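You operate a simulated robot arm through the tools that you are given. There is no shell and no other tool. Be economical: measure what you need, move in short steps, check, and stop when the job is done.

You run a simulated robot arm. Do the job below in one go: nothing can be reset, and whatever is moved stays where it is left.

JOB
Measure 100 ml from the tall-necked bottle into the jug with the purple ring.
Fine: measure it in the cylinder with the orange foot and tip that out into the jug; bottle and cylinder back in place. Set down upright: tall-necked bottle, what you pick out.
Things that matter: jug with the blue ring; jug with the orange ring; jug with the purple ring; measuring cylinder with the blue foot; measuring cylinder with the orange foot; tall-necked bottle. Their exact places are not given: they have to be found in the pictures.

Only the result counts: the job must be done as asked and must still hold three seconds after the hand-in. Knocking over, shifting, dropping, spilling or breaking anything else fails it.

ROBOT AND FRAMES
A 7-joint arm with a two-finger gripper, hanging from a carriage that runs on a rail from [-1983, 0] to [497, 0] (x, y) and turns from -5.917 to 6.091 rad about z. Base frame: it is fixed where the carriage stands at the start and does not move with it; the origin is on the floor, on the carriage's upright axis, x ahead of it, y to its left, z up; the surface under the hand at the start is at about z = 900. Readings come in mm, rad, newtons and seconds.
With the tool pointing down near the work surface it reaches from about 380 to 760 mm from the robot's upright axis, wherever it stands. Its first joint turns from -2.496 to 2.496 rad. Places, roughly: jug with the blue ring [1000, 750, 1000]; tall-necked bottle (7x7x18 cm) [800, -100, 1000]. Payload 1.37 kg.
Tool frame: the origin (TCP) lies between the finger pads and is the grasp point; the fingertips stand 16 mm ahead of it; z points along the fingers, y is the line along which they close. The gripper opens to 92 mm. The gripper's body begins 74 mm behind the TCP.
Orientation is that of the tool frame in the base frame, as a unit quaternion [w, x, y, z]. With the fingers straight down and closing along the base's y, the tool's x points along the base's -x, its y along +y and its z along -z.

CONTROLS
- The arm moves only by the tool drive_tool. Its arguments are lists of equal length, an entry for each row: "dr": the turn, a rotation vector about the tool's x, y, z in rad, a list of three; "slide": the shift along the tool's x, y, z in mm, a list of three; "grip": the opening, from 0 (shut) to 1 (fully open). In form: {"dr": [[ax, ay, az], ...], "slide": [[tx, ty, tz], ...], "grip": [grip, ...]}. A call has 1 to 20 rows; each row shifts and turns the commanded pose from where the row before left it, along the tool's axes as they then stand. A row lasts 0.2 s, in which the tool goes at most 50 mm and 0.15 rad; a call with a longer step from one row to the next is refused whole, and so is a gripper value outside its range. A pose out of reach is approached as far as the arm can. The call stops where the force on the tool passes 40 N (or 10 N more than at its start, if that is more) or the arm is blocked; 0.2 s more then pass. The fingers move at their own pace and stop on an object; they squeeze with about 26 N. The grip force told is the motor's: it shows also when the fingers shut on nothing. Time passes only in rows, and 0.2 s behind the last, so rows that do not move let the fingers close. It gives the time, the measured TCP pose, the force on the tool (base axes), the opening and the grip force at its end, in the units of the frame above (readings bear some noise), with the torque about the TCP (base axes, N m) and any sound that the robot's microphone picked up.
- Cameras (640 x 400 px; columns grow to the right, rows downward): "scene" is now at [289.5, 32.2, 1833.8]; the picture's right is [0.39, -0.92, 0.00], its down [-0.70, -0.30, -0.65] and it looks along [0.60, 0.25, -0.76] (base axes); focal length 250 px, centre (320, 200). "wrist" rides on the gripper at [71, 19, -111] in the tool frame; the picture's right is [-0.26, 0.97, 0.00], its down [-0.78, -0.21, -0.59] and it looks along [-0.57, -0.15, 0.81] (tool axes); focal length 280 px, centre (320, 200).
- get_image(camera): a new picture of that camera. The clock stands still meanwhile.
- raise_lower(by): slides the trunk up (or, below 0, down) by that many mm; the arm and the scene camera ride with it, the base frame stays. It gives what a move gives, with no picture.
- drive_base(legs): drives the robot by 1 to 6 legs, each [ahead, left, turn to the left] in mm, mm and rad, along the robot's own axes; the way and the turn of a leg run together, so that a leg with both is an arc; at most 1500 mm and 3.142 rad a leg. The arm and the cameras ride along, it lands a little off, and it stops where it bumps. It keeps to its track: a leg is cut to what the track allows. It gives what a move gives.
- turn_head(pan, tilt): turns the head with the scene camera to pan (to the left, within 2.705 rad either way) and tilt (down, from -0.506 to 1.204), counted from straight ahead of the robot. It gives what a move gives.
- locate(camera, pixels): for up to 12 pixels [column, row] of the newest picture of that camera ("zoom" is the newest enlarged one), the place [x, y, z] in the base frame of the surface seen there, good to about 3 mm. The clock stands still meanwhile.
- inspect(camera, box): a new picture of the part [left, top, right, bottom] of that camera's present view, enlarged. The clock stands still meanwhile.
- close_job(): hands the job in; it is judged then, once.

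Go step by step. Measure first, check grasps and placings, and put right what went wrong. The budget is 80 turns and 68 pictures, counting those below and the enlarged ones. Unless the task says otherwise, let go and move clear before handing in, and close with one line.

The tools are called after ">>>" as a command line: name --argument value ..., lists and objects as JSON in quotes. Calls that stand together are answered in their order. drive_tool: Moves the arm, as the interface text tells. Its arguments: {"type":"object","properties":{"dr":{"type":"array"},"slide":{"type":"array"},"grip":{"type":"array"}},"required":["dr","slide","grip"]} The other tools are called the same way: raise_lower (by) slides the trunk up or down; drive_base (legs) drives the base; turn_head (pan, tilt) turns the head that bears the scene camera; get_image (camera) takes a picture; locate (camera, pixels) gives the place of the surface under pixels of a picture; inspect (camera, box) takes an enlarged picture of a part of a camera's view; close_job () hands the job in.

At the start:

```text
time: 0.0
eef_pos: [721.8, 341.6, 1430.6]
ee_rot: [-0.001, -0.001, 1.0, -0.001]
wrist_force: [-0.5, -0.7, 0.0]
torque: [0.01, 0.0, -0.01]
width: 92.0
grasp_force: 0.0
trunk travel left (down, up): [-484.0, 97.0]
robot x, y, heading: [-0.1, -1.3, 0.003]
head pan, tilt: [0.398, 0.866]
```

scene: 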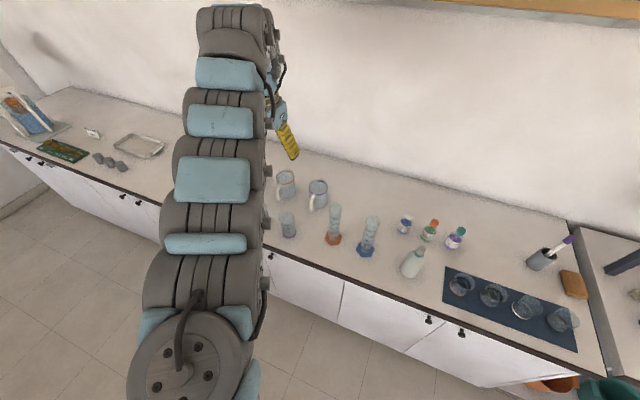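
wrist: 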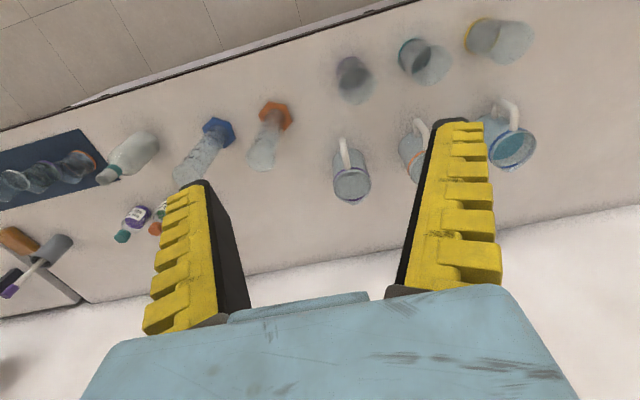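

The wrist picture shows three handled jugs (around 350,180; 415,150; 510,140), two cylinders and the bottle. I'll enlarge both views to identify them.

>>> inspect --camera "wrist" --box '[80, 10, 560, 260]'

>>> inspect --camera "scene" --box '[260, 150, 480, 290]'

```text
1.33 times, centred on (320, 135) of wrist
```

zoom: 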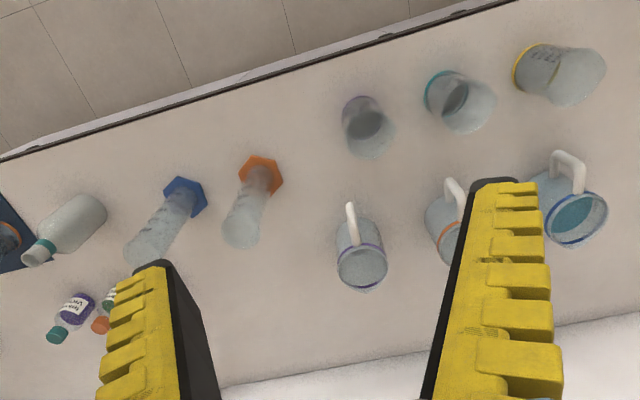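

```text
2.86 times, centred on (370, 220) of scene
```

zoom: 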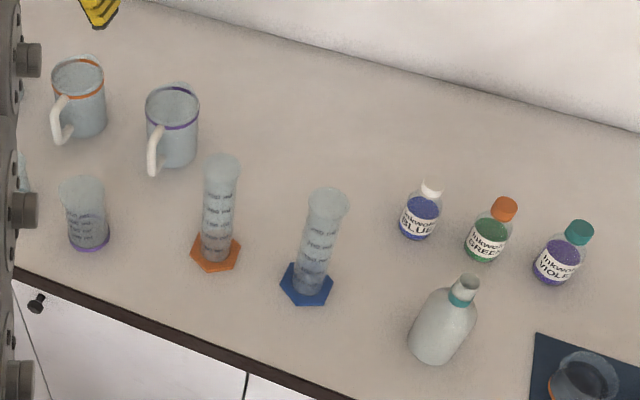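

The purple-ring jug is at zoom (172,125), the orange-foot cylinder at (218,205), and the bottle at (443,325), open-mouthed. I'll locate points on each.

>>> locate --camera "zoom" --pixels '[[172, 165], [172, 125], [152, 155], [215, 272], [192, 255], [240, 245], [222, 165], [218, 230], [461, 298], [430, 362], [466, 280], [442, 330]]'

>>> inspect --camera "scene" --box '[310, 190, 390, 260]'

>>> inspect --camera "scene" --box '[380, 220, 460, 290]'

```text
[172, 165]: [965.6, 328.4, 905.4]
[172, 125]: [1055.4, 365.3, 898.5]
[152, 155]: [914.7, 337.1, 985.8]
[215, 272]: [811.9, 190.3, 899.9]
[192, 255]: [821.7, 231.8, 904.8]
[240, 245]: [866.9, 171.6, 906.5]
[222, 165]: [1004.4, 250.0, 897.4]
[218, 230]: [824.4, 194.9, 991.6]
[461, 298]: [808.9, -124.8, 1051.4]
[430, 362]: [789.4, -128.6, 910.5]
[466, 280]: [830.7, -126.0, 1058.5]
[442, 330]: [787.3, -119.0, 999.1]
```

```text
5.71 times, centred on (350, 225) of scene
```

zoom: 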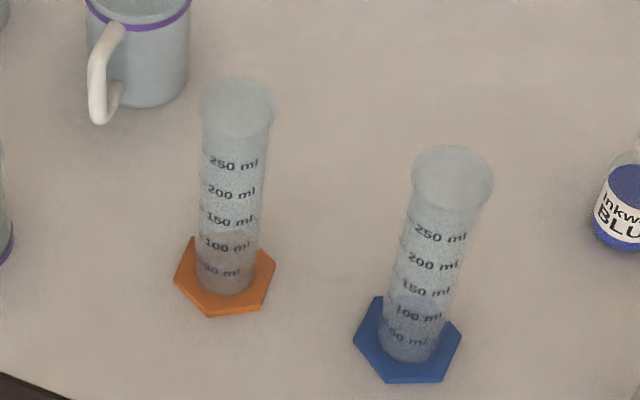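

```text
5.71 times, centred on (420, 255) of scene
```

zoom: 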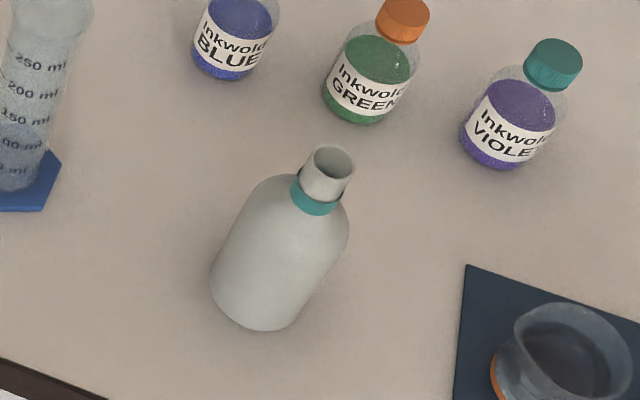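

Next I'll locate the surroundings: the wall, counter edge, blue cylinder, beakers, jugs and overhead shelf.

>>> locate --camera "scene" --pixels '[[400, 130], [420, 172], [570, 8], [340, 284], [366, 254], [366, 235], [286, 232], [286, 215], [318, 207], [311, 205], [285, 195], [460, 285]]'

>>> locate --camera "wrist" --pixels '[[345, 155], [352, 185], [352, 197], [276, 110], [262, 150], [217, 128], [195, 165], [120, 165], [350, 60], [415, 50], [420, 135], [505, 110]]'

```text
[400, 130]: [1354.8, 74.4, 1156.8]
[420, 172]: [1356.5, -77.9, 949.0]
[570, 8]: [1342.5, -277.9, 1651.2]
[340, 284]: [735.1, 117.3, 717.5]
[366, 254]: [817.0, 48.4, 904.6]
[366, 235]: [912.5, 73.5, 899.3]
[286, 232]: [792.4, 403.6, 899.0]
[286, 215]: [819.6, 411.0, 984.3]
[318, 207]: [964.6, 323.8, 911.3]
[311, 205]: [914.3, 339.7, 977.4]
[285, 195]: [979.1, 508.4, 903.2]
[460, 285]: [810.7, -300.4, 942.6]
```

```text
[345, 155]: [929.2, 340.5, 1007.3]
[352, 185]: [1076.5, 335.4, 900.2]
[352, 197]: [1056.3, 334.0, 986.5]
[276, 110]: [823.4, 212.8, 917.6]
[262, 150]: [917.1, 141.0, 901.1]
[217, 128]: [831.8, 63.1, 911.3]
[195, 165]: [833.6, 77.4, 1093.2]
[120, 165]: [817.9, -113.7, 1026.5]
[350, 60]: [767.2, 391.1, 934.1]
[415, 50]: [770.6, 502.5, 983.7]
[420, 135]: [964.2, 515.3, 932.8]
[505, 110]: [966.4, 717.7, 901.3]
```

Blue cylinder stands at about (830,55), with its top near 1095. The orange one is at about (840,200), the purple jug at about (1000,340) with its handle toward me, and the bottle at about (822,-127). I'll drive nearer and lower the trunk.

>>> drive_base --legs '[[200, 0, 0]]'

>>> raise_lower --by -150

>>> turn_head --pan 0.2 --tilt 0.9

>>> get_image --camera "scene"

>>> get_image --camera "wrist"

```text
time: 1.6
eef_pos: [919.4, 340.7, 1431.4]
ee_rot: [0.0, 0.0, 1.0, 0.0]
wrist_force: [0.9, 1.2, -0.4]
torque: [0.0, 0.02, 0.01]
width: 91.8
grasp_force: 0.1
trunk travel left (down, up): [-484.0, 97.0]
robot x, y, heading: [195.0, 0.8, -0.008]
head pan, tilt: [0.398, 0.866]
```

```text
time: 3.3
eef_pos: [919.5, 340.1, 1281.5]
ee_rot: [0.0, 0.001, 1.0, 0.001]
wrist_force: [0.2, -0.6, 0.2]
torque: [-0.02, -0.01, 0.0]
width: 91.7
grasp_force: 0.1
trunk travel left (down, up): [-334.0, 247.0]
robot x, y, heading: [199.6, 2.7, -0.003]
head pan, tilt: [0.398, 0.866]
```

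```text
time: 4.1
eef_pos: [919.7, 340.5, 1280.2]
ee_rot: [0.001, 0.001, 1.0, 0.0]
wrist_force: [-0.7, 0.2, 0.0]
torque: [-0.02, -0.03, 0.04]
width: 91.8
grasp_force: 0.1
trunk travel left (down, up): [-334.0, 247.0]
robot x, y, heading: [196.0, 2.9, 0.003]
head pan, tilt: [0.201, 0.901]
```

```text
61 pictures are left
```

scene: 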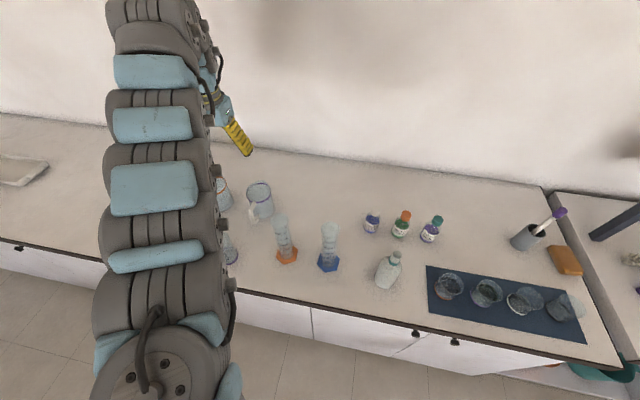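

```text
60 pictures are left
```

wrist: 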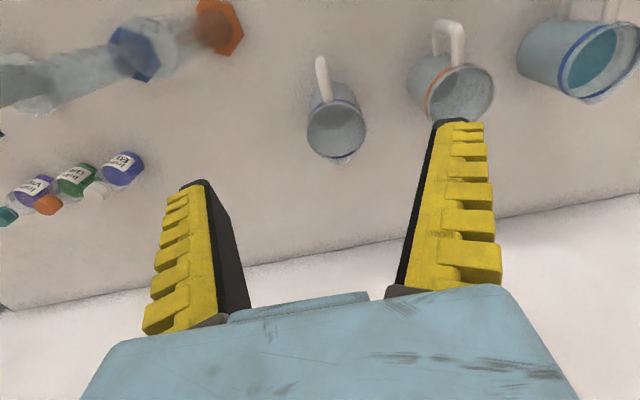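

The purple jug looks empty (wrist 335,130). Now I'll zoom on the cylinders and the bottle for their geometry.

>>> inspect --camera "scene" --box '[265, 205, 345, 275]'

>>> locate --camera "zoom" --pixels '[[90, 350], [175, 455], [265, 360], [160, 350], [175, 430], [150, 290], [145, 215], [135, 120], [105, 140], [165, 140]]'

>>> inspect --camera "scene" --box '[360, 235, 420, 295]'

>>> locate --camera "wrist" --pixels '[[217, 28], [240, 50], [202, 5], [334, 100], [334, 160], [308, 130], [363, 130], [322, 75], [336, 128]]'

```text
5.71 times, centred on (305, 240) of scene
```

zoom: 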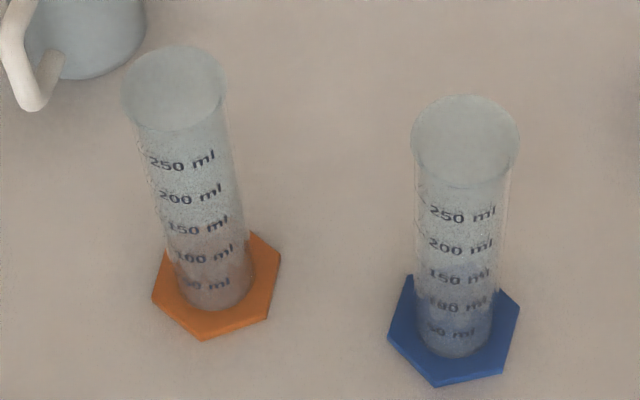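

```text
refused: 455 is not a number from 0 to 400
```

```text
6.67 times, centred on (390, 265) of scene
```

zoom: 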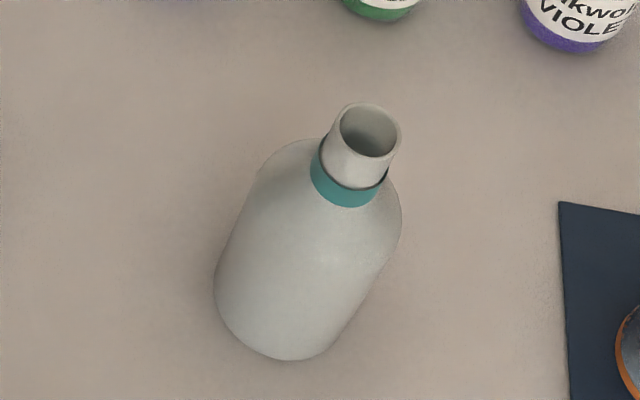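

```text
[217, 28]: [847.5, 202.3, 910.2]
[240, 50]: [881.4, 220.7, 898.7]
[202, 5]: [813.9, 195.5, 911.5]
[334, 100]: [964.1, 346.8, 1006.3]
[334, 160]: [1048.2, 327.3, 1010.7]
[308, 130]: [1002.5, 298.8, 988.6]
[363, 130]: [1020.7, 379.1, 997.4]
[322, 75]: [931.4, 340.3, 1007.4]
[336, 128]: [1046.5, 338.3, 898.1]
```

Both cylinders look empty. Now locating the bottle in this zoom, then the cylinder in its own.

>>> locate --camera "zoom" --pixels '[[285, 355], [220, 290], [275, 300], [310, 240], [345, 190], [365, 172], [372, 154], [365, 104], [342, 130], [397, 135], [385, 250]]'

>>> inspect --camera "scene" --box '[265, 205, 345, 275]'

>>> locate --camera "zoom" --pixels '[[205, 335], [158, 300], [275, 262], [182, 162], [200, 195], [200, 227], [205, 256], [205, 284], [180, 130], [175, 48], [126, 85], [215, 306]]'

```text
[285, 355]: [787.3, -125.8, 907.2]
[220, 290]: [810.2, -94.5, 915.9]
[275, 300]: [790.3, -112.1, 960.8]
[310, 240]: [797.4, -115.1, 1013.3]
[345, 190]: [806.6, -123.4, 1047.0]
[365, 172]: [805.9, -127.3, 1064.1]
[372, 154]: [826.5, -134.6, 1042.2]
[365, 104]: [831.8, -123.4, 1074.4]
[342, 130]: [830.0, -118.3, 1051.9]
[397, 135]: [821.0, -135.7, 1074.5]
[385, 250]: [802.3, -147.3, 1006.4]
```

```text
5.71 times, centred on (305, 240) of scene
```

zoom: 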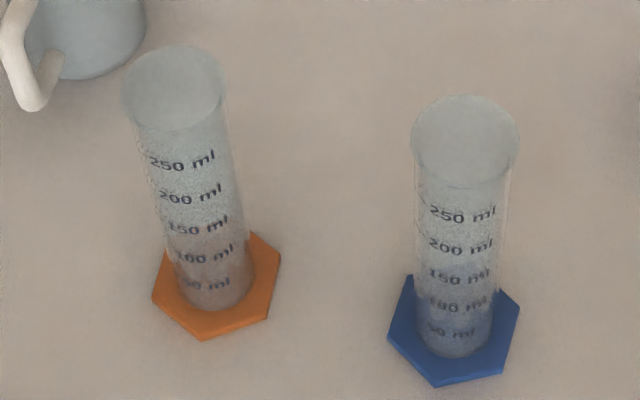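

```text
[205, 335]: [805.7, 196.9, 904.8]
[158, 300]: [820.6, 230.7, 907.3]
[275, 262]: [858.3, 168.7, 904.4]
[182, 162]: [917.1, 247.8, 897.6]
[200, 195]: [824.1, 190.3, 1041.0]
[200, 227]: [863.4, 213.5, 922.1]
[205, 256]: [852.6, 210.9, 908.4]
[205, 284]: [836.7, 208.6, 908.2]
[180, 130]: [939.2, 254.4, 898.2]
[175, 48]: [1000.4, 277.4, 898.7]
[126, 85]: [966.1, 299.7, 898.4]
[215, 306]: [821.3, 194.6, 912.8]
```

Bottle axis is about (823,-126), mouth near z 1077. The cylinder axis is about (842,202), top near 1105, and the jug centre is about (1006,338), rim 1008. I'll move in front of the bottle at height and pitch the tool 60° toward horizontal.

>>> drive_tool --dr '[[0, 0, 0], [0, 0, 0], [0, 0, 0], [0, 0, 0], [0, 0, 0], [0, 0, 0], [0, 0, 0], [0, 0, 0], [0, 0, 0], [0, 0, 0], [0, 0, 0], [0, -0.1496, 0], [0, -0.1496, 0], [0, -0.1496, 0], [0, -0.1496, 0], [0, -0.1496, 0], [0, -0.1496, 0], [0, -0.1496, 0]]' --slide '[[21.8, -42.4, 0], [21.8, -42.4, 0], [21.8, -42.4, 0], [21.8, -42.4, 0], [21.8, -42.4, 0], [21.8, -42.4, 0], [21.8, -42.4, 0], [21.8, -42.4, 0], [21.8, -42.4, 0], [21.8, -42.4, 0], [21.8, -42.4, 0], [0, 0, 0], [0, 0, 0], [0, 0, 0], [0, 0, 0], [0, 0, 0], [0, 0, 0], [0, 0, 0]]' --grip '[1, 1, 1, 1, 1, 1, 1, 1, 1, 1, 1, 1, 1, 1, 1, 1, 1, 1]'

>>> get_image --camera "scene"

>>> get_image --camera "wrist"

```text
time: 7.9
eef_pos: [910.1, -21.8, 1243.0]
ee_rot: [0.001, 0.0, 1.0, -0.001]
wrist_force: [0.2, 0.1, 0.1]
torque: [-0.01, 0.03, 0.01]
width: 92.0
grasp_force: 0.0
out of reach, approached as far as the arm can: row 1, 2, 3, 4, 5, 6, 7, 8, 9, 10, 11, 12, 13, 14, 15, 16, 17, 18
trunk travel left (down, up): [-334.0, 247.0]
robot x, y, heading: [199.1, -1.3, -0.002]
head pan, tilt: [0.201, 0.901]
```

```text
56 pictures are left
```

scene: 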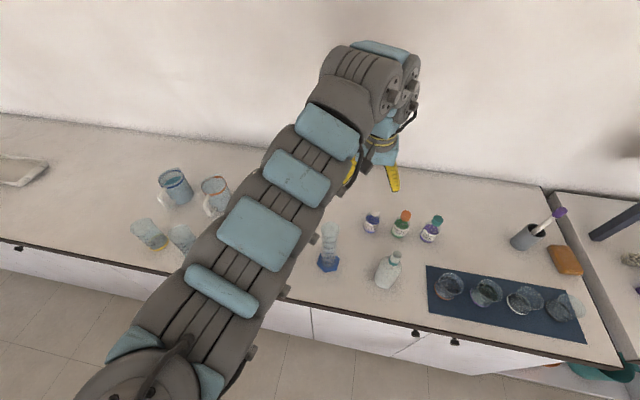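

```text
55 pictures are left
```

wrist: 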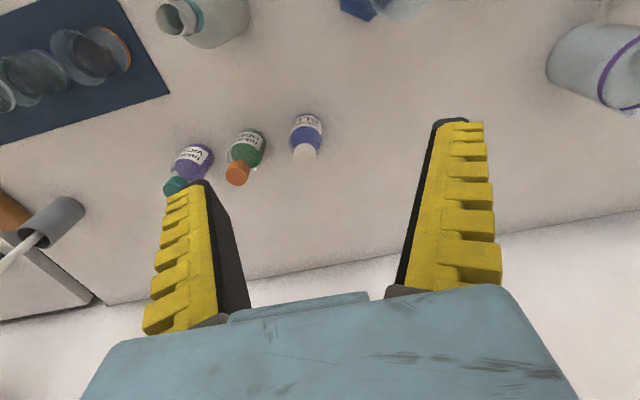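

The arm was out of reach at this height and slid along an arc to (910,-22,1243). I'll raise the trunk back and see where the commanded pose sits with a null row.

>>> raise_lower --by 150

>>> drive_tool --dr '[[0, 0, 0], [0, 0, 0]]' --slide '[[0, 0, 0], [0, 0, 0]]' --grip '[1, 1]'

>>> drive_tool --dr '[[0, 0, 0], [0, 0, 0], [0, 0, 0], [0, 0, 0]]' --slide '[[40, 0, 0], [40, 0, 0], [40, 0, 0], [40, 0, 0]]' --grip '[1, 1, 1, 1]'

```text
time: 9.6
eef_pos: [911.0, -21.7, 1391.7]
ee_rot: [0.001, 0.001, 1.0, 0.001]
wrist_force: [-0.3, -0.7, 0.7]
torque: [-0.02, -0.03, 0.02]
width: 91.9
grasp_force: 0.0
trunk travel left (down, up): [-484.0, 97.0]
robot x, y, heading: [196.3, -2.5, -0.003]
head pan, tilt: [0.201, 0.901]
```

```text
time: 10.2
eef_pos: [909.3, -20.8, 1391.8]
ee_rot: [0.001, 0.001, 1.0, 0.0]
wrist_force: [-0.4, 0.3, -0.2]
torque: [-0.02, 0.02, 0.01]
width: 92.0
grasp_force: 0.1
trunk travel left (down, up): [-484.0, 97.0]
robot x, y, heading: [199.7, -0.1, -0.0]
head pan, tilt: [0.201, 0.901]
```

```text
time: 11.2
eef_pos: [909.5, -22.9, 1391.5]
ee_rot: [0.0, 0.001, 1.0, 0.0]
wrist_force: [0.2, 0.2, 0.0]
torque: [-0.02, 0.03, -0.04]
width: 92.0
grasp_force: 0.1
out of reach, approached as far as the arm can: row 1, 2, 3, 4
trunk travel left (down, up): [-484.0, 97.0]
robot x, y, heading: [193.0, 0.3, 0.001]
head pan, tilt: [0.201, 0.901]
```

Pulling in is blocked by a joint limit at this height. I'll go lower (free air down to about 1230) and then pull back.

>>> drive_tool --dr '[[0, 0, 0], [0, 0, 0], [0, 0, 0], [0, 0, 0], [0, 0, 0], [0, 0, 0], [0, 0, 0]]' --slide '[[0, 0, 45], [0, 0, 45], [0, 0, 45], [0, 0, 45], [40, 0, 0], [40, 0, 0], [40, 0, 0]]' --grip '[1, 1, 1, 1, 1, 1, 1]'

```text
time: 12.8
eef_pos: [910.2, -21.2, 1392.9]
ee_rot: [0.001, 0.001, 1.0, 0.001]
wrist_force: [0.1, 0.1, -0.1]
torque: [-0.03, 0.0, -0.01]
width: 91.9
grasp_force: 0.0
out of reach, approached as far as the arm can: row 1, 2, 3, 4, 5, 6, 7
trunk travel left (down, up): [-484.0, 97.0]
robot x, y, heading: [193.1, 3.0, -0.004]
head pan, tilt: [0.201, 0.901]
```

Down is blocked too, so a wrist joint is probably at its limit. I'll probe other directions: pitching forward and extending.

>>> drive_tool --dr '[[0, -0.14, 0], [0, -0.14, 0]]' --slide '[[0, 0, 0], [0, 0, 0]]' --grip '[1, 1]'

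>>> drive_tool --dr '[[0, 0, 0], [0, 0, 0]]' --slide '[[-30, 0, 0], [-30, 0, 0]]' --grip '[1, 1]'

>>> drive_tool --dr '[[0, 0, 0], [0, 0, 0]]' --slide '[[0, 0, -30], [0, 0, -30]]' --grip '[1, 1]'

>>> drive_tool --dr '[[0, 0, 0.14], [0, 0, 0.14]]' --slide '[[0, 0, 0], [0, 0, 0]]' --grip '[1, 1]'

```text
time: 13.4
eef_pos: [908.8, -22.1, 1394.2]
ee_rot: [0.0, 0.001, 1.0, 0.001]
wrist_force: [0.3, 0.7, 0.4]
torque: [0.0, 0.03, -0.03]
width: 91.7
grasp_force: 0.0
out of reach, approached as far as the arm can: row 1, 2
trunk travel left (down, up): [-484.0, 97.0]
robot x, y, heading: [194.7, -1.8, 0.0]
head pan, tilt: [0.201, 0.901]
```

```text
time: 14.0
eef_pos: [970.9, -19.1, 1391.6]
ee_rot: [0.0, 0.001, 1.0, 0.0]
wrist_force: [-0.2, 1.1, 0.4]
torque: [-0.05, 0.03, -0.01]
width: 91.8
grasp_force: 0.0
trunk travel left (down, up): [-484.0, 97.0]
robot x, y, heading: [199.1, 1.8, -0.001]
head pan, tilt: [0.201, 0.901]
```

```text
time: 14.6
eef_pos: [978.6, -20.4, 1424.4]
ee_rot: [0.002, 0.001, 1.0, -0.001]
wrist_force: [-0.4, -0.1, -0.5]
torque: [-0.03, -0.01, -0.02]
width: 92.1
grasp_force: 0.1
out of reach, approached as far as the arm can: row 2
trunk travel left (down, up): [-484.0, 97.0]
robot x, y, heading: [196.7, -0.3, -0.003]
head pan, tilt: [0.201, 0.901]
```

```text
time: 15.2
eef_pos: [977.5, -21.2, 1423.8]
ee_rot: [0.001, 0.142, 0.99, 0.0]
wrist_force: [0.4, 0.0, 0.3]
torque: [0.01, 0.01, 0.01]
width: 91.8
grasp_force: 0.1
trunk travel left (down, up): [-484.0, 97.0]
robot x, y, heading: [195.2, -0.4, -0.004]
head pan, tilt: [0.201, 0.901]
```

Forward and roll work, so the arm was in a corner of its range. I'll try going down from this more extended place (clear to about z 1050 here).

>>> drive_tool --dr '[[0, 0, -0.14], [0, 0, -0.14], [0, 0, 0], [0, 0, 0], [0, 0, 0]]' --slide '[[0, 0, 40], [0, 0, 40], [0, 0, 40], [0, 0, 40], [0, 0, 40]]' --grip '[1, 1, 1, 1, 1]'

>>> get_image --camera "scene"

```text
time: 16.4
eef_pos: [977.4, -22.2, 1223.1]
ee_rot: [0.0, 0.0, 1.0, 0.0]
wrist_force: [0.8, -0.6, 0.1]
torque: [-0.01, 0.04, -0.03]
width: 91.8
grasp_force: 0.0
trunk travel left (down, up): [-484.0, 97.0]
robot x, y, heading: [198.9, -4.1, -0.002]
head pan, tilt: [0.201, 0.901]
```

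```text
54 pictures are left
```

scene: 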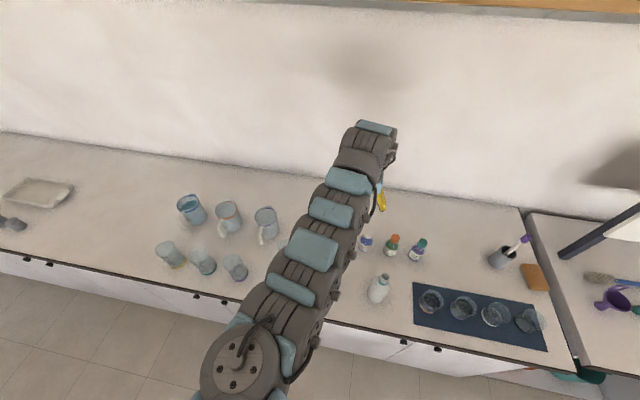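

Down works here. Now pull back in at this lower level.

>>> drive_tool --dr '[[0, 0, 0], [0, 0, 0], [0, 0, 0], [0, 0, 0], [0, 0, 0], [0, 0, 0]]' --slide '[[40, 0, 0], [40, 0, 0], [40, 0, 0], [40, 0, 0], [40, 0, 0], [40, 0, 0]]' --grip '[1, 1, 1, 1, 1, 1]'

>>> drive_tool --dr '[[0, -0.14, 0], [0, -0.14, 0], [0, -0.14, 0], [0, -0.14, 0]]' --slide '[[0, 0, 0], [0, 0, 0], [0, 0, 0], [0, 0, 0]]' --grip '[1, 1, 1, 1]'

```text
time: 17.8
eef_pos: [934.5, -25.6, 1223.0]
ee_rot: [0.001, 0.001, 1.0, 0.0]
wrist_force: [-0.9, 0.0, -0.6]
torque: [0.02, 0.01, -0.03]
width: 91.8
grasp_force: 0.1
out of reach, approached as far as the arm can: row 2, 3, 4, 5, 6
trunk travel left (down, up): [-484.0, 97.0]
robot x, y, heading: [197.3, -1.9, -0.004]
head pan, tilt: [0.201, 0.901]
```

```text
time: 18.8
eef_pos: [952.2, -33.4, 1229.1]
ee_rot: [0.276, 0.001, 0.961, 0.0]
wrist_force: [0.0, 0.3, 0.9]
torque: [-0.01, 0.05, -0.01]
width: 91.8
grasp_force: 0.1
out of reach, approached as far as the arm can: row 1
trunk travel left (down, up): [-484.0, 97.0]
robot x, y, heading: [198.7, 0.8, -0.002]
head pan, tilt: [0.201, 0.901]
```

Pitching forward works here. I'll continue pitching to 60° and then pull back along -x.

>>> drive_tool --dr '[[0, -0.1225, 0], [0, -0.1225, 0], [0, -0.1225, 0], [0, -0.1225, 0], [0, 0, 0], [0, 0, 0], [0, 0, 0]]' --slide '[[0, 0, 0], [0, 0, 0], [0, 0, 0], [0, 0, 0], [20, 0, -34.6], [20, 0, -34.6], [20, 0, -34.6]]' --grip '[1, 1, 1, 1, 1, 1, 1]'

>>> get_image --camera "scene"

```text
time: 20.4
eef_pos: [869.3, -35.3, 1226.4]
ee_rot: [0.501, 0.002, 0.865, -0.002]
wrist_force: [0.4, -0.6, -0.4]
torque: [-0.01, 0.02, 0.01]
width: 92.1
grasp_force: 0.0
out of reach, approached as far as the arm can: row 7
trunk travel left (down, up): [-484.0, 97.0]
robot x, y, heading: [196.3, -2.9, -0.003]
head pan, tilt: [0.201, 0.901]
```

```text
53 pictures are left
```

scene: 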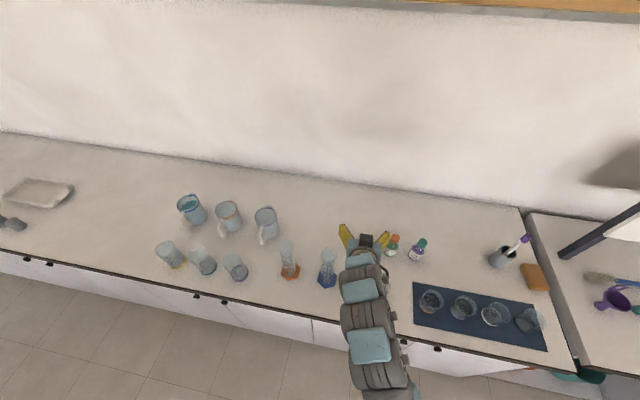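

The arm now has a usable side-grasp posture. I'll shift to y≈-126 and pitch to 80°, then use base and trunk for the approach.

>>> drive_tool --dr '[[0, 0, 0], [0, 0, 0], [0, -0.1163, 0], [0, -0.1163, 0], [0, -0.1163, 0]]' --slide '[[0, -45.5, 0], [0, -45.5, 0], [0, 0, 0], [0, 0, 0], [0, 0, 0]]' --grip '[1, 1, 1, 1, 1]'

```text
time: 21.6
eef_pos: [866.5, -127.5, 1224.8]
ee_rot: [0.644, 0.001, 0.765, -0.001]
wrist_force: [0.1, 0.4, -0.6]
torque: [0.0, 0.0, 0.04]
width: 91.9
grasp_force: 0.0
trunk travel left (down, up): [-484.0, 97.0]
robot x, y, heading: [197.9, 2.1, -0.001]
head pan, tilt: [0.201, 0.901]
```

Pitch is 80° at y -127. Before grasping, I'll test in free air that the hand can roll about base +x by about 110° and back.

>>> drive_tool --dr '[[-0.0255, 0, 0.1446], [-0.0255, 0, 0.1446], [-0.0255, 0, 0.1446], [-0.0255, 0, 0.1446], [-0.0255, 0, 0.1446], [-0.0255, 0, 0.1446], [-0.0255, 0, 0.1446], [-0.0255, 0, 0.1446], [-0.0255, 0, 0.1446], [-0.0255, 0, 0.1446], [-0.0255, 0, 0.1446], [-0.0255, 0, 0.1446], [-0.0255, 0, 0.1446]]' --slide '[[0, 0, 0], [0, 0, 0], [0, 0, 0], [0, 0, 0], [0, 0, 0], [0, 0, 0], [0, 0, 0], [0, 0, 0], [0, 0, 0], [0, 0, 0], [0, 0, 0], [0, 0, 0], [0, 0, 0]]' --grip '[1, 1, 1, 1, 1, 1, 1, 1, 1, 1, 1, 1, 1]'

>>> drive_tool --dr '[[0.0255, 0, -0.1446], [0.0255, 0, -0.1446], [0.0255, 0, -0.1446], [0.0255, 0, -0.1446], [0.0255, 0, -0.1446], [0.0255, 0, -0.1446], [0.0255, 0, -0.1446], [0.0255, 0, -0.1446], [0.0255, 0, -0.1446], [0.0255, 0, -0.1446], [0.0255, 0, -0.1446], [0.0255, 0, -0.1446], [0.0255, 0, -0.1446]]' --slide '[[0, 0, 0], [0, 0, 0], [0, 0, 0], [0, 0, 0], [0, 0, 0], [0, 0, 0], [0, 0, 0], [0, 0, 0], [0, 0, 0], [0, 0, 0], [0, 0, 0], [0, 0, 0], [0, 0, 0]]' --grip '[1, 1, 1, 1, 1, 1, 1, 1, 1, 1, 1, 1, 1]'

```text
time: 24.4
eef_pos: [867.5, -126.0, 1225.7]
ee_rot: [0.373, 0.524, 0.441, 0.626]
wrist_force: [-0.2, -0.2, 0.1]
torque: [-0.01, 0.02, 0.01]
width: 92.1
grasp_force: 0.1
trunk travel left (down, up): [-484.0, 97.0]
robot x, y, heading: [198.0, 1.4, -0.003]
head pan, tilt: [0.201, 0.901]
```

```text
time: 27.2
eef_pos: [867.2, -125.1, 1226.5]
ee_rot: [0.644, 0.001, 0.765, -0.002]
wrist_force: [0.3, 0.5, -0.4]
torque: [-0.03, 0.01, -0.01]
width: 91.7
grasp_force: 0.0
trunk travel left (down, up): [-484.0, 97.0]
robot x, y, heading: [194.8, 1.3, -0.001]
head pan, tilt: [0.201, 0.901]
```

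The full roll works. Now back off 165 mm and lower the trunk to grasp height, then look.

>>> drive_base --legs '[[-165, 0, 0]]'

>>> raise_lower --by -250

>>> get_image --camera "scene"

>>> get_image --camera "wrist"

```text
time: 28.6
eef_pos: [705.3, -125.5, 1224.7]
ee_rot: [0.644, 0.0, 0.765, 0.0]
wrist_force: [0.3, 0.7, 0.2]
torque: [0.02, -0.01, 0.04]
width: 91.9
grasp_force: 0.0
trunk travel left (down, up): [-484.0, 97.0]
robot x, y, heading: [30.8, 1.4, -0.003]
head pan, tilt: [0.201, 0.901]
```

```text
time: 31.2
eef_pos: [705.2, -124.7, 975.2]
ee_rot: [0.644, 0.0, 0.765, -0.001]
wrist_force: [0.5, 0.3, 0.2]
torque: [0.01, -0.01, -0.03]
width: 91.8
grasp_force: 0.0
trunk travel left (down, up): [-234.0, 347.0]
robot x, y, heading: [34.3, -2.5, -0.006]
head pan, tilt: [0.201, 0.901]
```

```text
52 pictures are left
```

scene: 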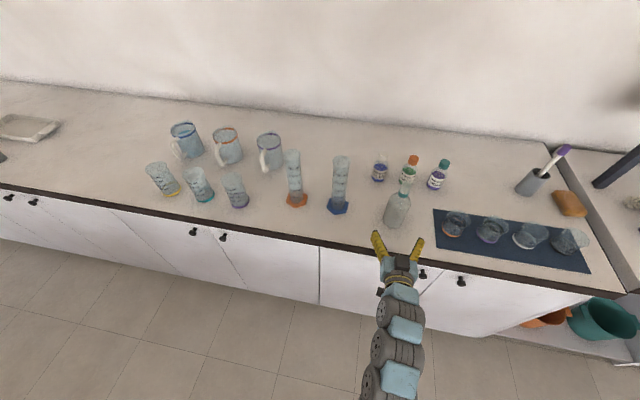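

```text
51 pictures are left
```

wrist: 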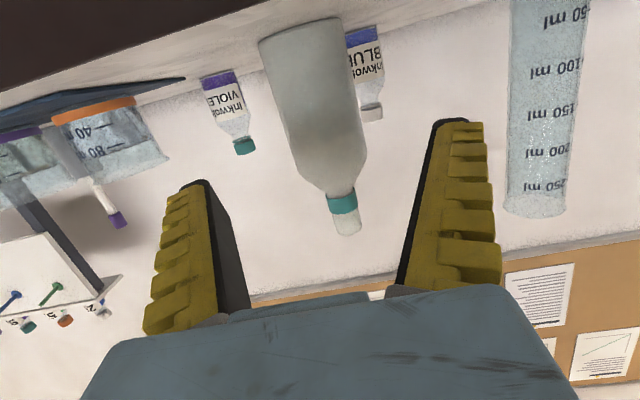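

The bottle is centred between the fingers. Advance 118 mm straight in +x and close.

>>> drive_tool --dr '[[0, 0, 0], [0, 0, 0], [0, 0, 0], [0, 0, 0], [0, 0, 0]]' --slide '[[-4.1, 0, 23.2], [-4.1, 0, 23.2], [-4.1, 0, 23.2], [-4.1, 0, 23.2], [-4.1, 0, 23.2]]' --grip '[1, 1, 1, 1, 1]'

>>> get_image --camera "wrist"

```text
time: 32.4
eef_pos: [823.2, -126.7, 975.4]
ee_rot: [0.644, 0.001, 0.765, -0.001]
wrist_force: [-0.3, -0.4, 0.3]
torque: [0.0, 0.0, -0.01]
width: 91.9
grasp_force: 0.1
trunk travel left (down, up): [-234.0, 347.0]
robot x, y, heading: [34.2, -2.5, -0.006]
head pan, tilt: [0.201, 0.901]
```

```text
50 pictures are left
```

wrist: 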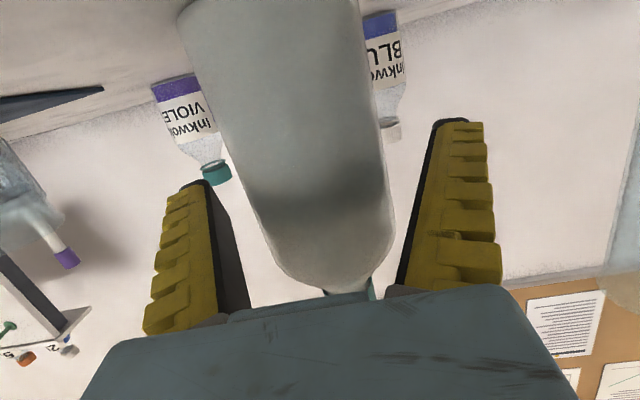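

The bottle sits between the fingers; closing.

>>> drive_tool --dr '[[0, 0, 0], [0, 0, 0], [0, 0, 0], [0, 0, 0]]' --slide '[[0, 0, 0], [0, 0, 0], [0, 0, 0], [0, 0, 0]]' --grip '[0.5, 0, 0, 0]'

>>> raise_lower --by 15

>>> get_image --camera "wrist"

```text
time: 33.4
eef_pos: [822.6, -127.0, 974.5]
ee_rot: [0.645, 0.001, 0.765, -0.001]
wrist_force: [-1.0, 0.8, -0.8]
torque: [0.02, -0.02, -0.02]
width: 63.5
grasp_force: 25.4
trunk travel left (down, up): [-234.0, 347.0]
robot x, y, heading: [37.2, 0.7, -0.002]
head pan, tilt: [0.201, 0.901]
```

```text
time: 34.1
eef_pos: [821.9, -126.3, 989.3]
ee_rot: [0.644, 0.001, 0.765, -0.001]
wrist_force: [0.1, -0.5, -3.5]
torque: [-0.01, -0.01, -0.04]
width: 63.1
grasp_force: 26.3
trunk travel left (down, up): [-249.0, 332.0]
robot x, y, heading: [35.9, -1.0, -0.001]
head pan, tilt: [0.201, 0.901]
```

```text
49 pictures are left
```

wrist: 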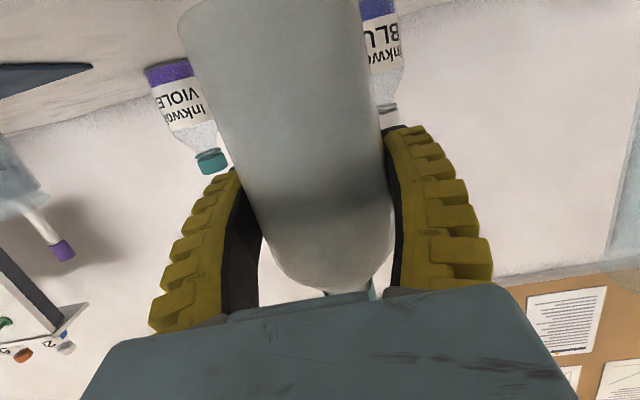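

Lifted cleanly (about 3.5 N, so roughly 360 g), upright. Now raise over the cylinders, drive slightly ahead for reach, and slide to the +y side of the orange cylinder.

>>> raise_lower --by 220

>>> drive_base --legs '[[60, 0, 0]]'

>>> drive_tool --dr '[[0, 0, 0], [0, 0, 0], [0, 0, 0], [0, 0, 0], [0, 0, 0], [0, 0, 0], [0, 0, 0], [0, 0, 0], [0, 0, 0], [0, 0, 0], [0, 0, 0], [0, 0, 0], [0, 0, 0], [0, 0, 0]]' --slide '[[0.5, 32, -3], [0.5, 32, -3], [0.5, 32, -3], [0.5, 32, -3], [0.5, 32, -3], [0.5, 32, -3], [0.5, 32, -3], [0.5, 32, -3], [0.5, 32, -3], [0.5, 32, -3], [0.5, 32, -3], [0.5, 32, -3], [0.5, 32, -3], [0.5, 20, -3]]' --grip '[0, 0, 0, 0, 0, 0, 0, 0, 0, 0, 0, 0, 0, 0]'

>>> get_image --camera "scene"

```text
time: 36.4
eef_pos: [822.6, -126.5, 1210.3]
ee_rot: [0.644, 0.0, 0.765, 0.0]
wrist_force: [0.4, 0.1, -2.2]
torque: [0.02, -0.02, -0.01]
width: 63.4
grasp_force: 25.7
trunk travel left (down, up): [-469.0, 112.0]
robot x, y, heading: [32.5, 1.3, -0.005]
head pan, tilt: [0.201, 0.901]
```

```text
time: 37.4
eef_pos: [882.5, -126.7, 1210.9]
ee_rot: [0.645, 0.0, 0.764, -0.001]
wrist_force: [0.0, 0.0, -2.9]
torque: [-0.01, 0.0, 0.0]
width: 63.3
grasp_force: 25.9
trunk travel left (down, up): [-469.0, 112.0]
robot x, y, heading: [94.9, 0.8, 0.002]
head pan, tilt: [0.201, 0.901]
```

```text
time: 40.4
eef_pos: [839.7, 310.6, 1211.9]
ee_rot: [0.645, 0.0, 0.764, 0.0]
wrist_force: [0.9, 0.5, -1.8]
torque: [0.0, -0.02, 0.03]
width: 63.3
grasp_force: 26.3
trunk travel left (down, up): [-469.0, 112.0]
robot x, y, heading: [95.3, -1.1, -0.001]
head pan, tilt: [0.201, 0.901]
```

```text
48 pictures are left
```

scene: 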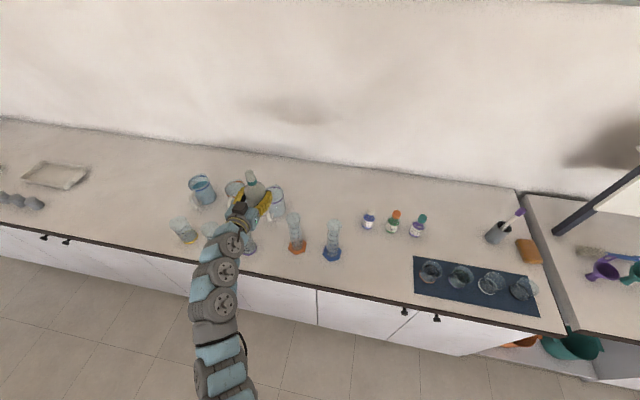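

The bottle is held over the left side, mouth about 100 mm above the TCP. Tilt 60° toward -y here at height (below any pouring angle), then check.

>>> drive_tool --dr '[[-0.026, 0, 0.1473], [-0.026, 0, 0.1473], [-0.026, 0, 0.1473], [-0.026, 0, 0.1473], [-0.026, 0, 0.1473], [-0.026, 0, 0.1473], [-0.026, 0, 0.1473]]' --slide '[[0, 0, 2], [0, 0, 0], [0, 0, 0], [0, 0, 0], [0, 0, 0], [0, 0, 0], [0, 0, 0]]' --grip '[0, 0, 0, 0, 0, 0, 0]'

>>> inspect --camera "scene" --box '[225, 160, 325, 260]'

>>> get_image --camera "wrist"

```text
time: 42.0
eef_pos: [841.4, 308.9, 1210.8]
ee_rot: [0.557, 0.322, 0.662, 0.383]
wrist_force: [0.4, 0.0, -2.9]
torque: [-0.04, 0.01, 0.02]
width: 62.9
grasp_force: 25.7
trunk travel left (down, up): [-469.0, 112.0]
robot x, y, heading: [94.7, 0.3, -0.0]
head pan, tilt: [0.201, 0.901]
```

```text
4.00 times, centred on (275, 210) of scene
```

zoom: 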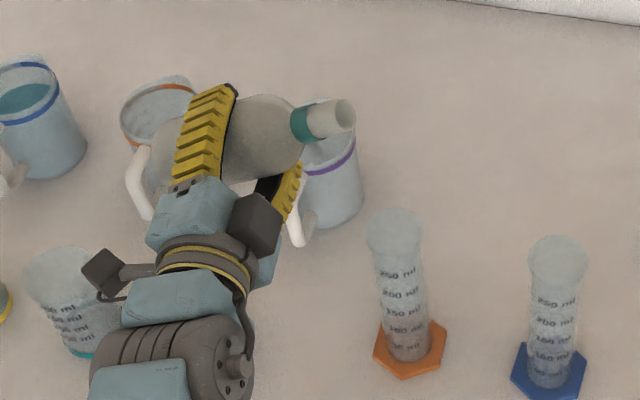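

```text
46 pictures are left
```

wrist: 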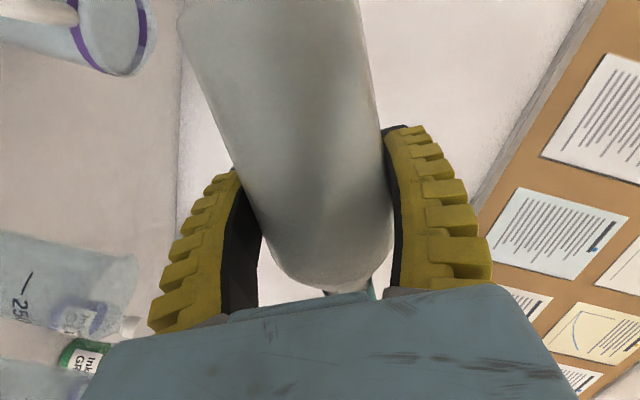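

The mouth is at zoom (340,115). I'll measure the lip and the cylinder top again before lowering.

>>> locate --camera "zoom" --pixels '[[352, 110], [343, 102], [347, 127], [330, 105], [320, 118], [305, 125], [395, 283], [400, 250]]'

>>> locate --camera "wrist" --pixels '[[130, 270], [60, 330], [15, 300], [25, 275], [340, 280]]'

```text
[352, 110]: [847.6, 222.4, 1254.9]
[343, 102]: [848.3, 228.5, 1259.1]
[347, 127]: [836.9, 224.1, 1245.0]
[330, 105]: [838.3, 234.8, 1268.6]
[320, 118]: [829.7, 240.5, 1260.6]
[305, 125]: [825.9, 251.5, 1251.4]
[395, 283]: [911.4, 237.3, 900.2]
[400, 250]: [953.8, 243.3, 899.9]
```

```text
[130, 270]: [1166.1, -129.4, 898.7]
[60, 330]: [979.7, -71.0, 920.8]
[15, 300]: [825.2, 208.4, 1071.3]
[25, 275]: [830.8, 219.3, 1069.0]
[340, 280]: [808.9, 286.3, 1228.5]
```

Lip matches prediction (≈ y 214, z 1249; x centred 842). Shift 5 mm toward -y and lower 122 mm so the lip sits just above the cylinder mouth.

>>> drive_tool --dr '[[0, 0, 0]]' --slide '[[-4.3, -2.5, -0.75]]' --grip '[0]'

>>> raise_lower --by -122

>>> turn_head --pan 0.25 --tilt 0.7

>>> inspect --camera "scene" --box '[220, 130, 380, 270]'

```text
time: 42.4
eef_pos: [843.5, 304.6, 1211.2]
ee_rot: [0.558, 0.321, 0.662, 0.383]
wrist_force: [0.6, 0.6, -2.9]
torque: [-0.03, -0.01, -0.02]
width: 63.1
grasp_force: 26.2
trunk travel left (down, up): [-469.0, 112.0]
robot x, y, heading: [94.4, -0.2, -0.005]
head pan, tilt: [0.201, 0.901]
```

```text
time: 43.9
eef_pos: [842.4, 304.2, 1088.5]
ee_rot: [0.558, 0.319, 0.663, 0.383]
wrist_force: [0.3, -0.1, -2.3]
torque: [-0.01, 0.03, -0.01]
width: 62.9
grasp_force: 25.9
trunk travel left (down, up): [-347.0, 234.0]
robot x, y, heading: [94.3, -1.2, -0.002]
head pan, tilt: [0.201, 0.901]
```

```text
time: 44.6
eef_pos: [843.2, 304.0, 1088.2]
ee_rot: [0.558, 0.32, 0.662, 0.384]
wrist_force: [0.1, 0.0, -2.2]
torque: [-0.06, -0.01, 0.03]
width: 63.0
grasp_force: 25.7
trunk travel left (down, up): [-347.0, 234.0]
robot x, y, heading: [93.2, -0.2, -0.003]
head pan, tilt: [0.25, 0.7]
```

```text
2.86 times, centred on (300, 200) of scene
```

zoom: 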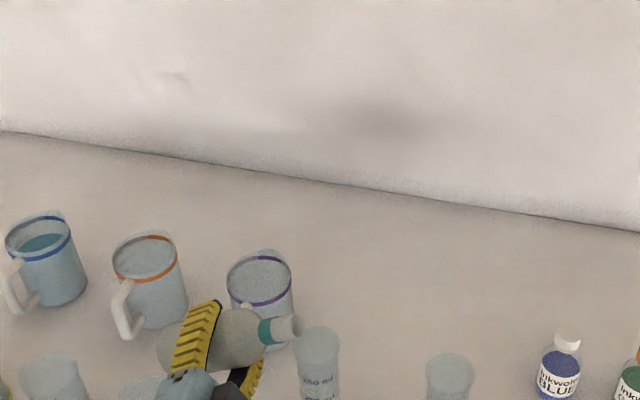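

The mouth (zoom 297,325) sits just above and inside the left edge of the rim (317,345). I'll tip on to 75° holding the lip in place, and tilt the head to see the scale.

>>> drive_tool --dr '[[-0.0228, 0, 0.129], [-0.0228, 0, 0.129], [0, 0, 0]]' --slide '[[-3.7, 10.5, -0.7], [-2.3, 11, -0.4], [0, 0, 0]]' --grip '[0, 0, 0]'

>>> turn_head --pan 0.2 --tilt 0.95

>>> inspect --camera "scene" --box '[230, 140, 360, 260]'

```text
time: 45.4
eef_pos: [841.6, 307.6, 1110.8]
ee_rot: [0.511, 0.391, 0.607, 0.466]
wrist_force: [-0.1, -0.4, -3.4]
torque: [-0.05, -0.03, -0.02]
width: 63.1
grasp_force: 26.2
trunk travel left (down, up): [-347.0, 234.0]
robot x, y, heading: [94.5, 1.6, -0.002]
head pan, tilt: [0.25, 0.7]
```

```text
time: 46.2
eef_pos: [840.3, 308.2, 1109.7]
ee_rot: [0.511, 0.391, 0.607, 0.467]
wrist_force: [0.4, 0.9, -3.2]
torque: [-0.01, 0.04, 0.01]
width: 62.8
grasp_force: 25.9
trunk travel left (down, up): [-347.0, 234.0]
robot x, y, heading: [93.2, -0.4, -0.005]
head pan, tilt: [0.201, 0.949]
```

```text
3.33 times, centred on (295, 200) of scene
```

zoom: 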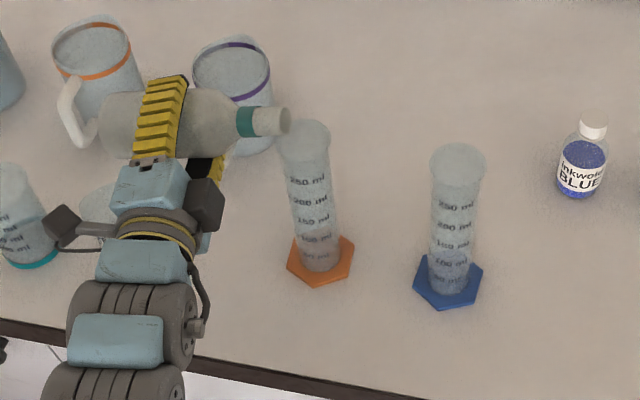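

Checking the actual lip position and cylinder rim with locate.

>>> locate --camera "zoom" --pixels '[[288, 112], [288, 122], [285, 130], [270, 122], [245, 122], [303, 122], [280, 145], [328, 135], [312, 200], [288, 255], [354, 245], [318, 287]]'

>>> inspect --camera "scene" --box '[270, 160, 320, 200]'

```text
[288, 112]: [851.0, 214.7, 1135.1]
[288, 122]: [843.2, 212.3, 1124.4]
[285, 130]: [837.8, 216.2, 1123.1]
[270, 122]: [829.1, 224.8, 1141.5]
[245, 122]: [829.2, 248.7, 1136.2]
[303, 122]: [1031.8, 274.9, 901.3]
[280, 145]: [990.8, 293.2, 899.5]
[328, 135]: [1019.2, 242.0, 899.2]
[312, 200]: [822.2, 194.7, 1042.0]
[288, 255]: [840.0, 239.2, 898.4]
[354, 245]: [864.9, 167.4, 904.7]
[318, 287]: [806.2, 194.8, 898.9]
```

```text
10.00 times, centred on (295, 180) of scene
```

zoom: 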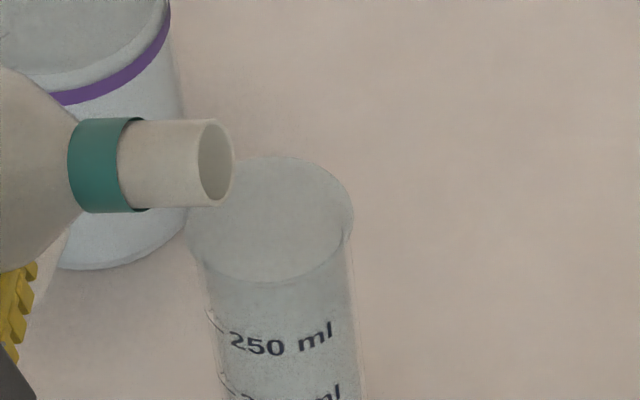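

The lip is about y 212, roughly 10 mm left of the axis. Shift 6 mm more, tip to 80°, and check for flow.

>>> drive_tool --dr '[[0, 0, 0], [-0.0152, 0, 0.086], [0, 0, 0]]' --slide '[[-5.7, -1.55, -1.0], [-1.35, 8.95, -0.2], [0, 0, 0]]' --grip '[0, 0, 0]'

>>> inspect --camera "scene" --box '[270, 160, 340, 230]'

```text
time: 47.0
eef_pos: [842.5, 301.8, 1120.5]
ee_rot: [0.494, 0.413, 0.586, 0.493]
wrist_force: [-0.1, -0.4, -2.3]
torque: [-0.01, 0.0, -0.02]
width: 62.8
grasp_force: 26.6
trunk travel left (down, up): [-347.0, 234.0]
robot x, y, heading: [98.9, -0.1, 0.002]
head pan, tilt: [0.201, 0.949]
```

```text
5.71 times, centred on (305, 195) of scene
```

zoom: 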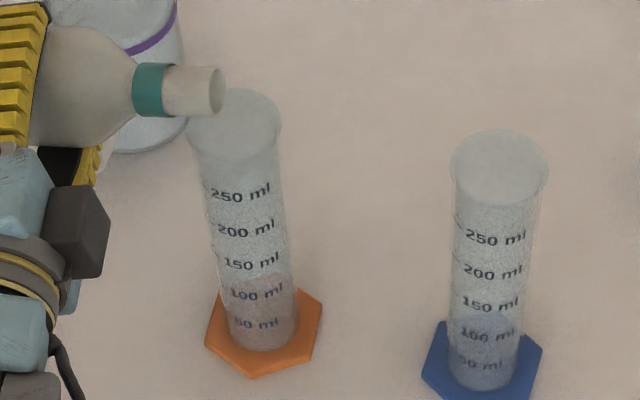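

Nothing flowing yet at 80°. Tip to 85°.

>>> drive_tool --dr '[[-0.0152, 0, 0.086], [0, 0, 0]]' --slide '[[-1.5, 8.9, -0.3], [0, 0, 0]]' --grip '[0, 0]'

>>> inspect --camera "scene" --box '[270, 160, 340, 230]'

```text
time: 47.6
eef_pos: [843.6, 302.5, 1127.8]
ee_rot: [0.475, 0.433, 0.565, 0.517]
wrist_force: [0.3, -0.1, -2.0]
torque: [-0.04, -0.03, -0.01]
width: 62.9
grasp_force: 25.8
trunk travel left (down, up): [-347.0, 234.0]
robot x, y, heading: [98.2, 0.0, -0.005]
head pan, tilt: [0.201, 0.949]
```

```text
5.71 times, centred on (305, 195) of scene
```

zoom: 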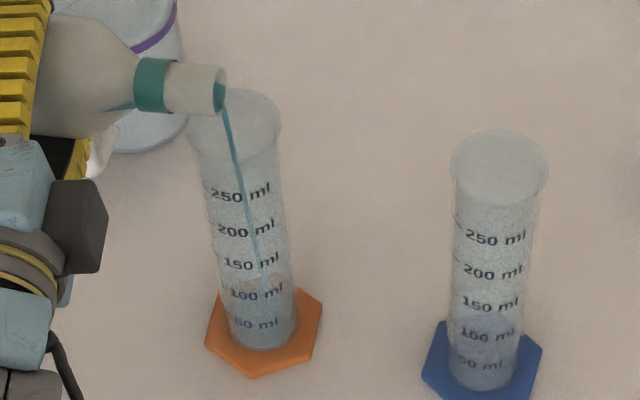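

Teal liquid is flowing into the cylinder. Hold still a second and check the level.

>>> drive_tool --dr '[[0, 0, 0], [0, 0, 0], [0, 0, 0]]' --slide '[[0, 0, 0], [0, 0, 0], [0, 0, 0]]' --grip '[0, 0, 0]'

>>> inspect --camera "scene" --box '[270, 160, 340, 230]'

```text
time: 48.4
eef_pos: [842.9, 301.9, 1129.1]
ee_rot: [0.475, 0.434, 0.563, 0.518]
wrist_force: [0.4, 0.1, -2.4]
torque: [-0.05, -0.01, 0.01]
width: 63.0
grasp_force: 26.0
trunk travel left (down, up): [-347.0, 234.0]
robot x, y, heading: [94.9, 2.4, -0.004]
head pan, tilt: [0.201, 0.949]
```

```text
5.71 times, centred on (305, 195) of scene
```

zoom: 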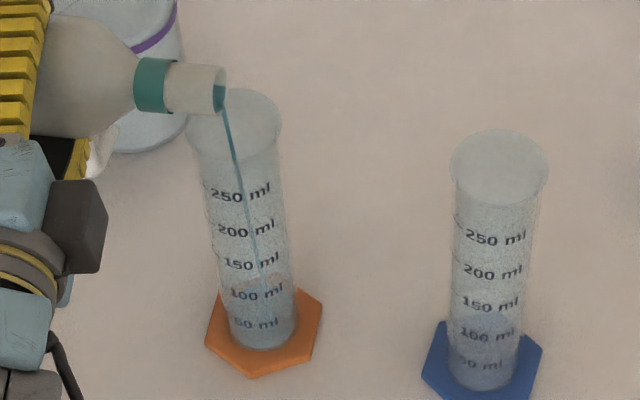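

The level is hard to read at this scale; zoom closer on the lower tube.

>>> inspect --camera "scene" --box '[280, 192, 312, 224]'

```text
12.50 times, centred on (296, 208) of scene
```

zoom: 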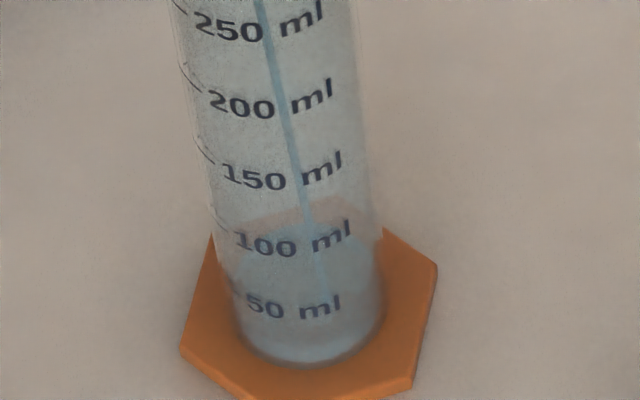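

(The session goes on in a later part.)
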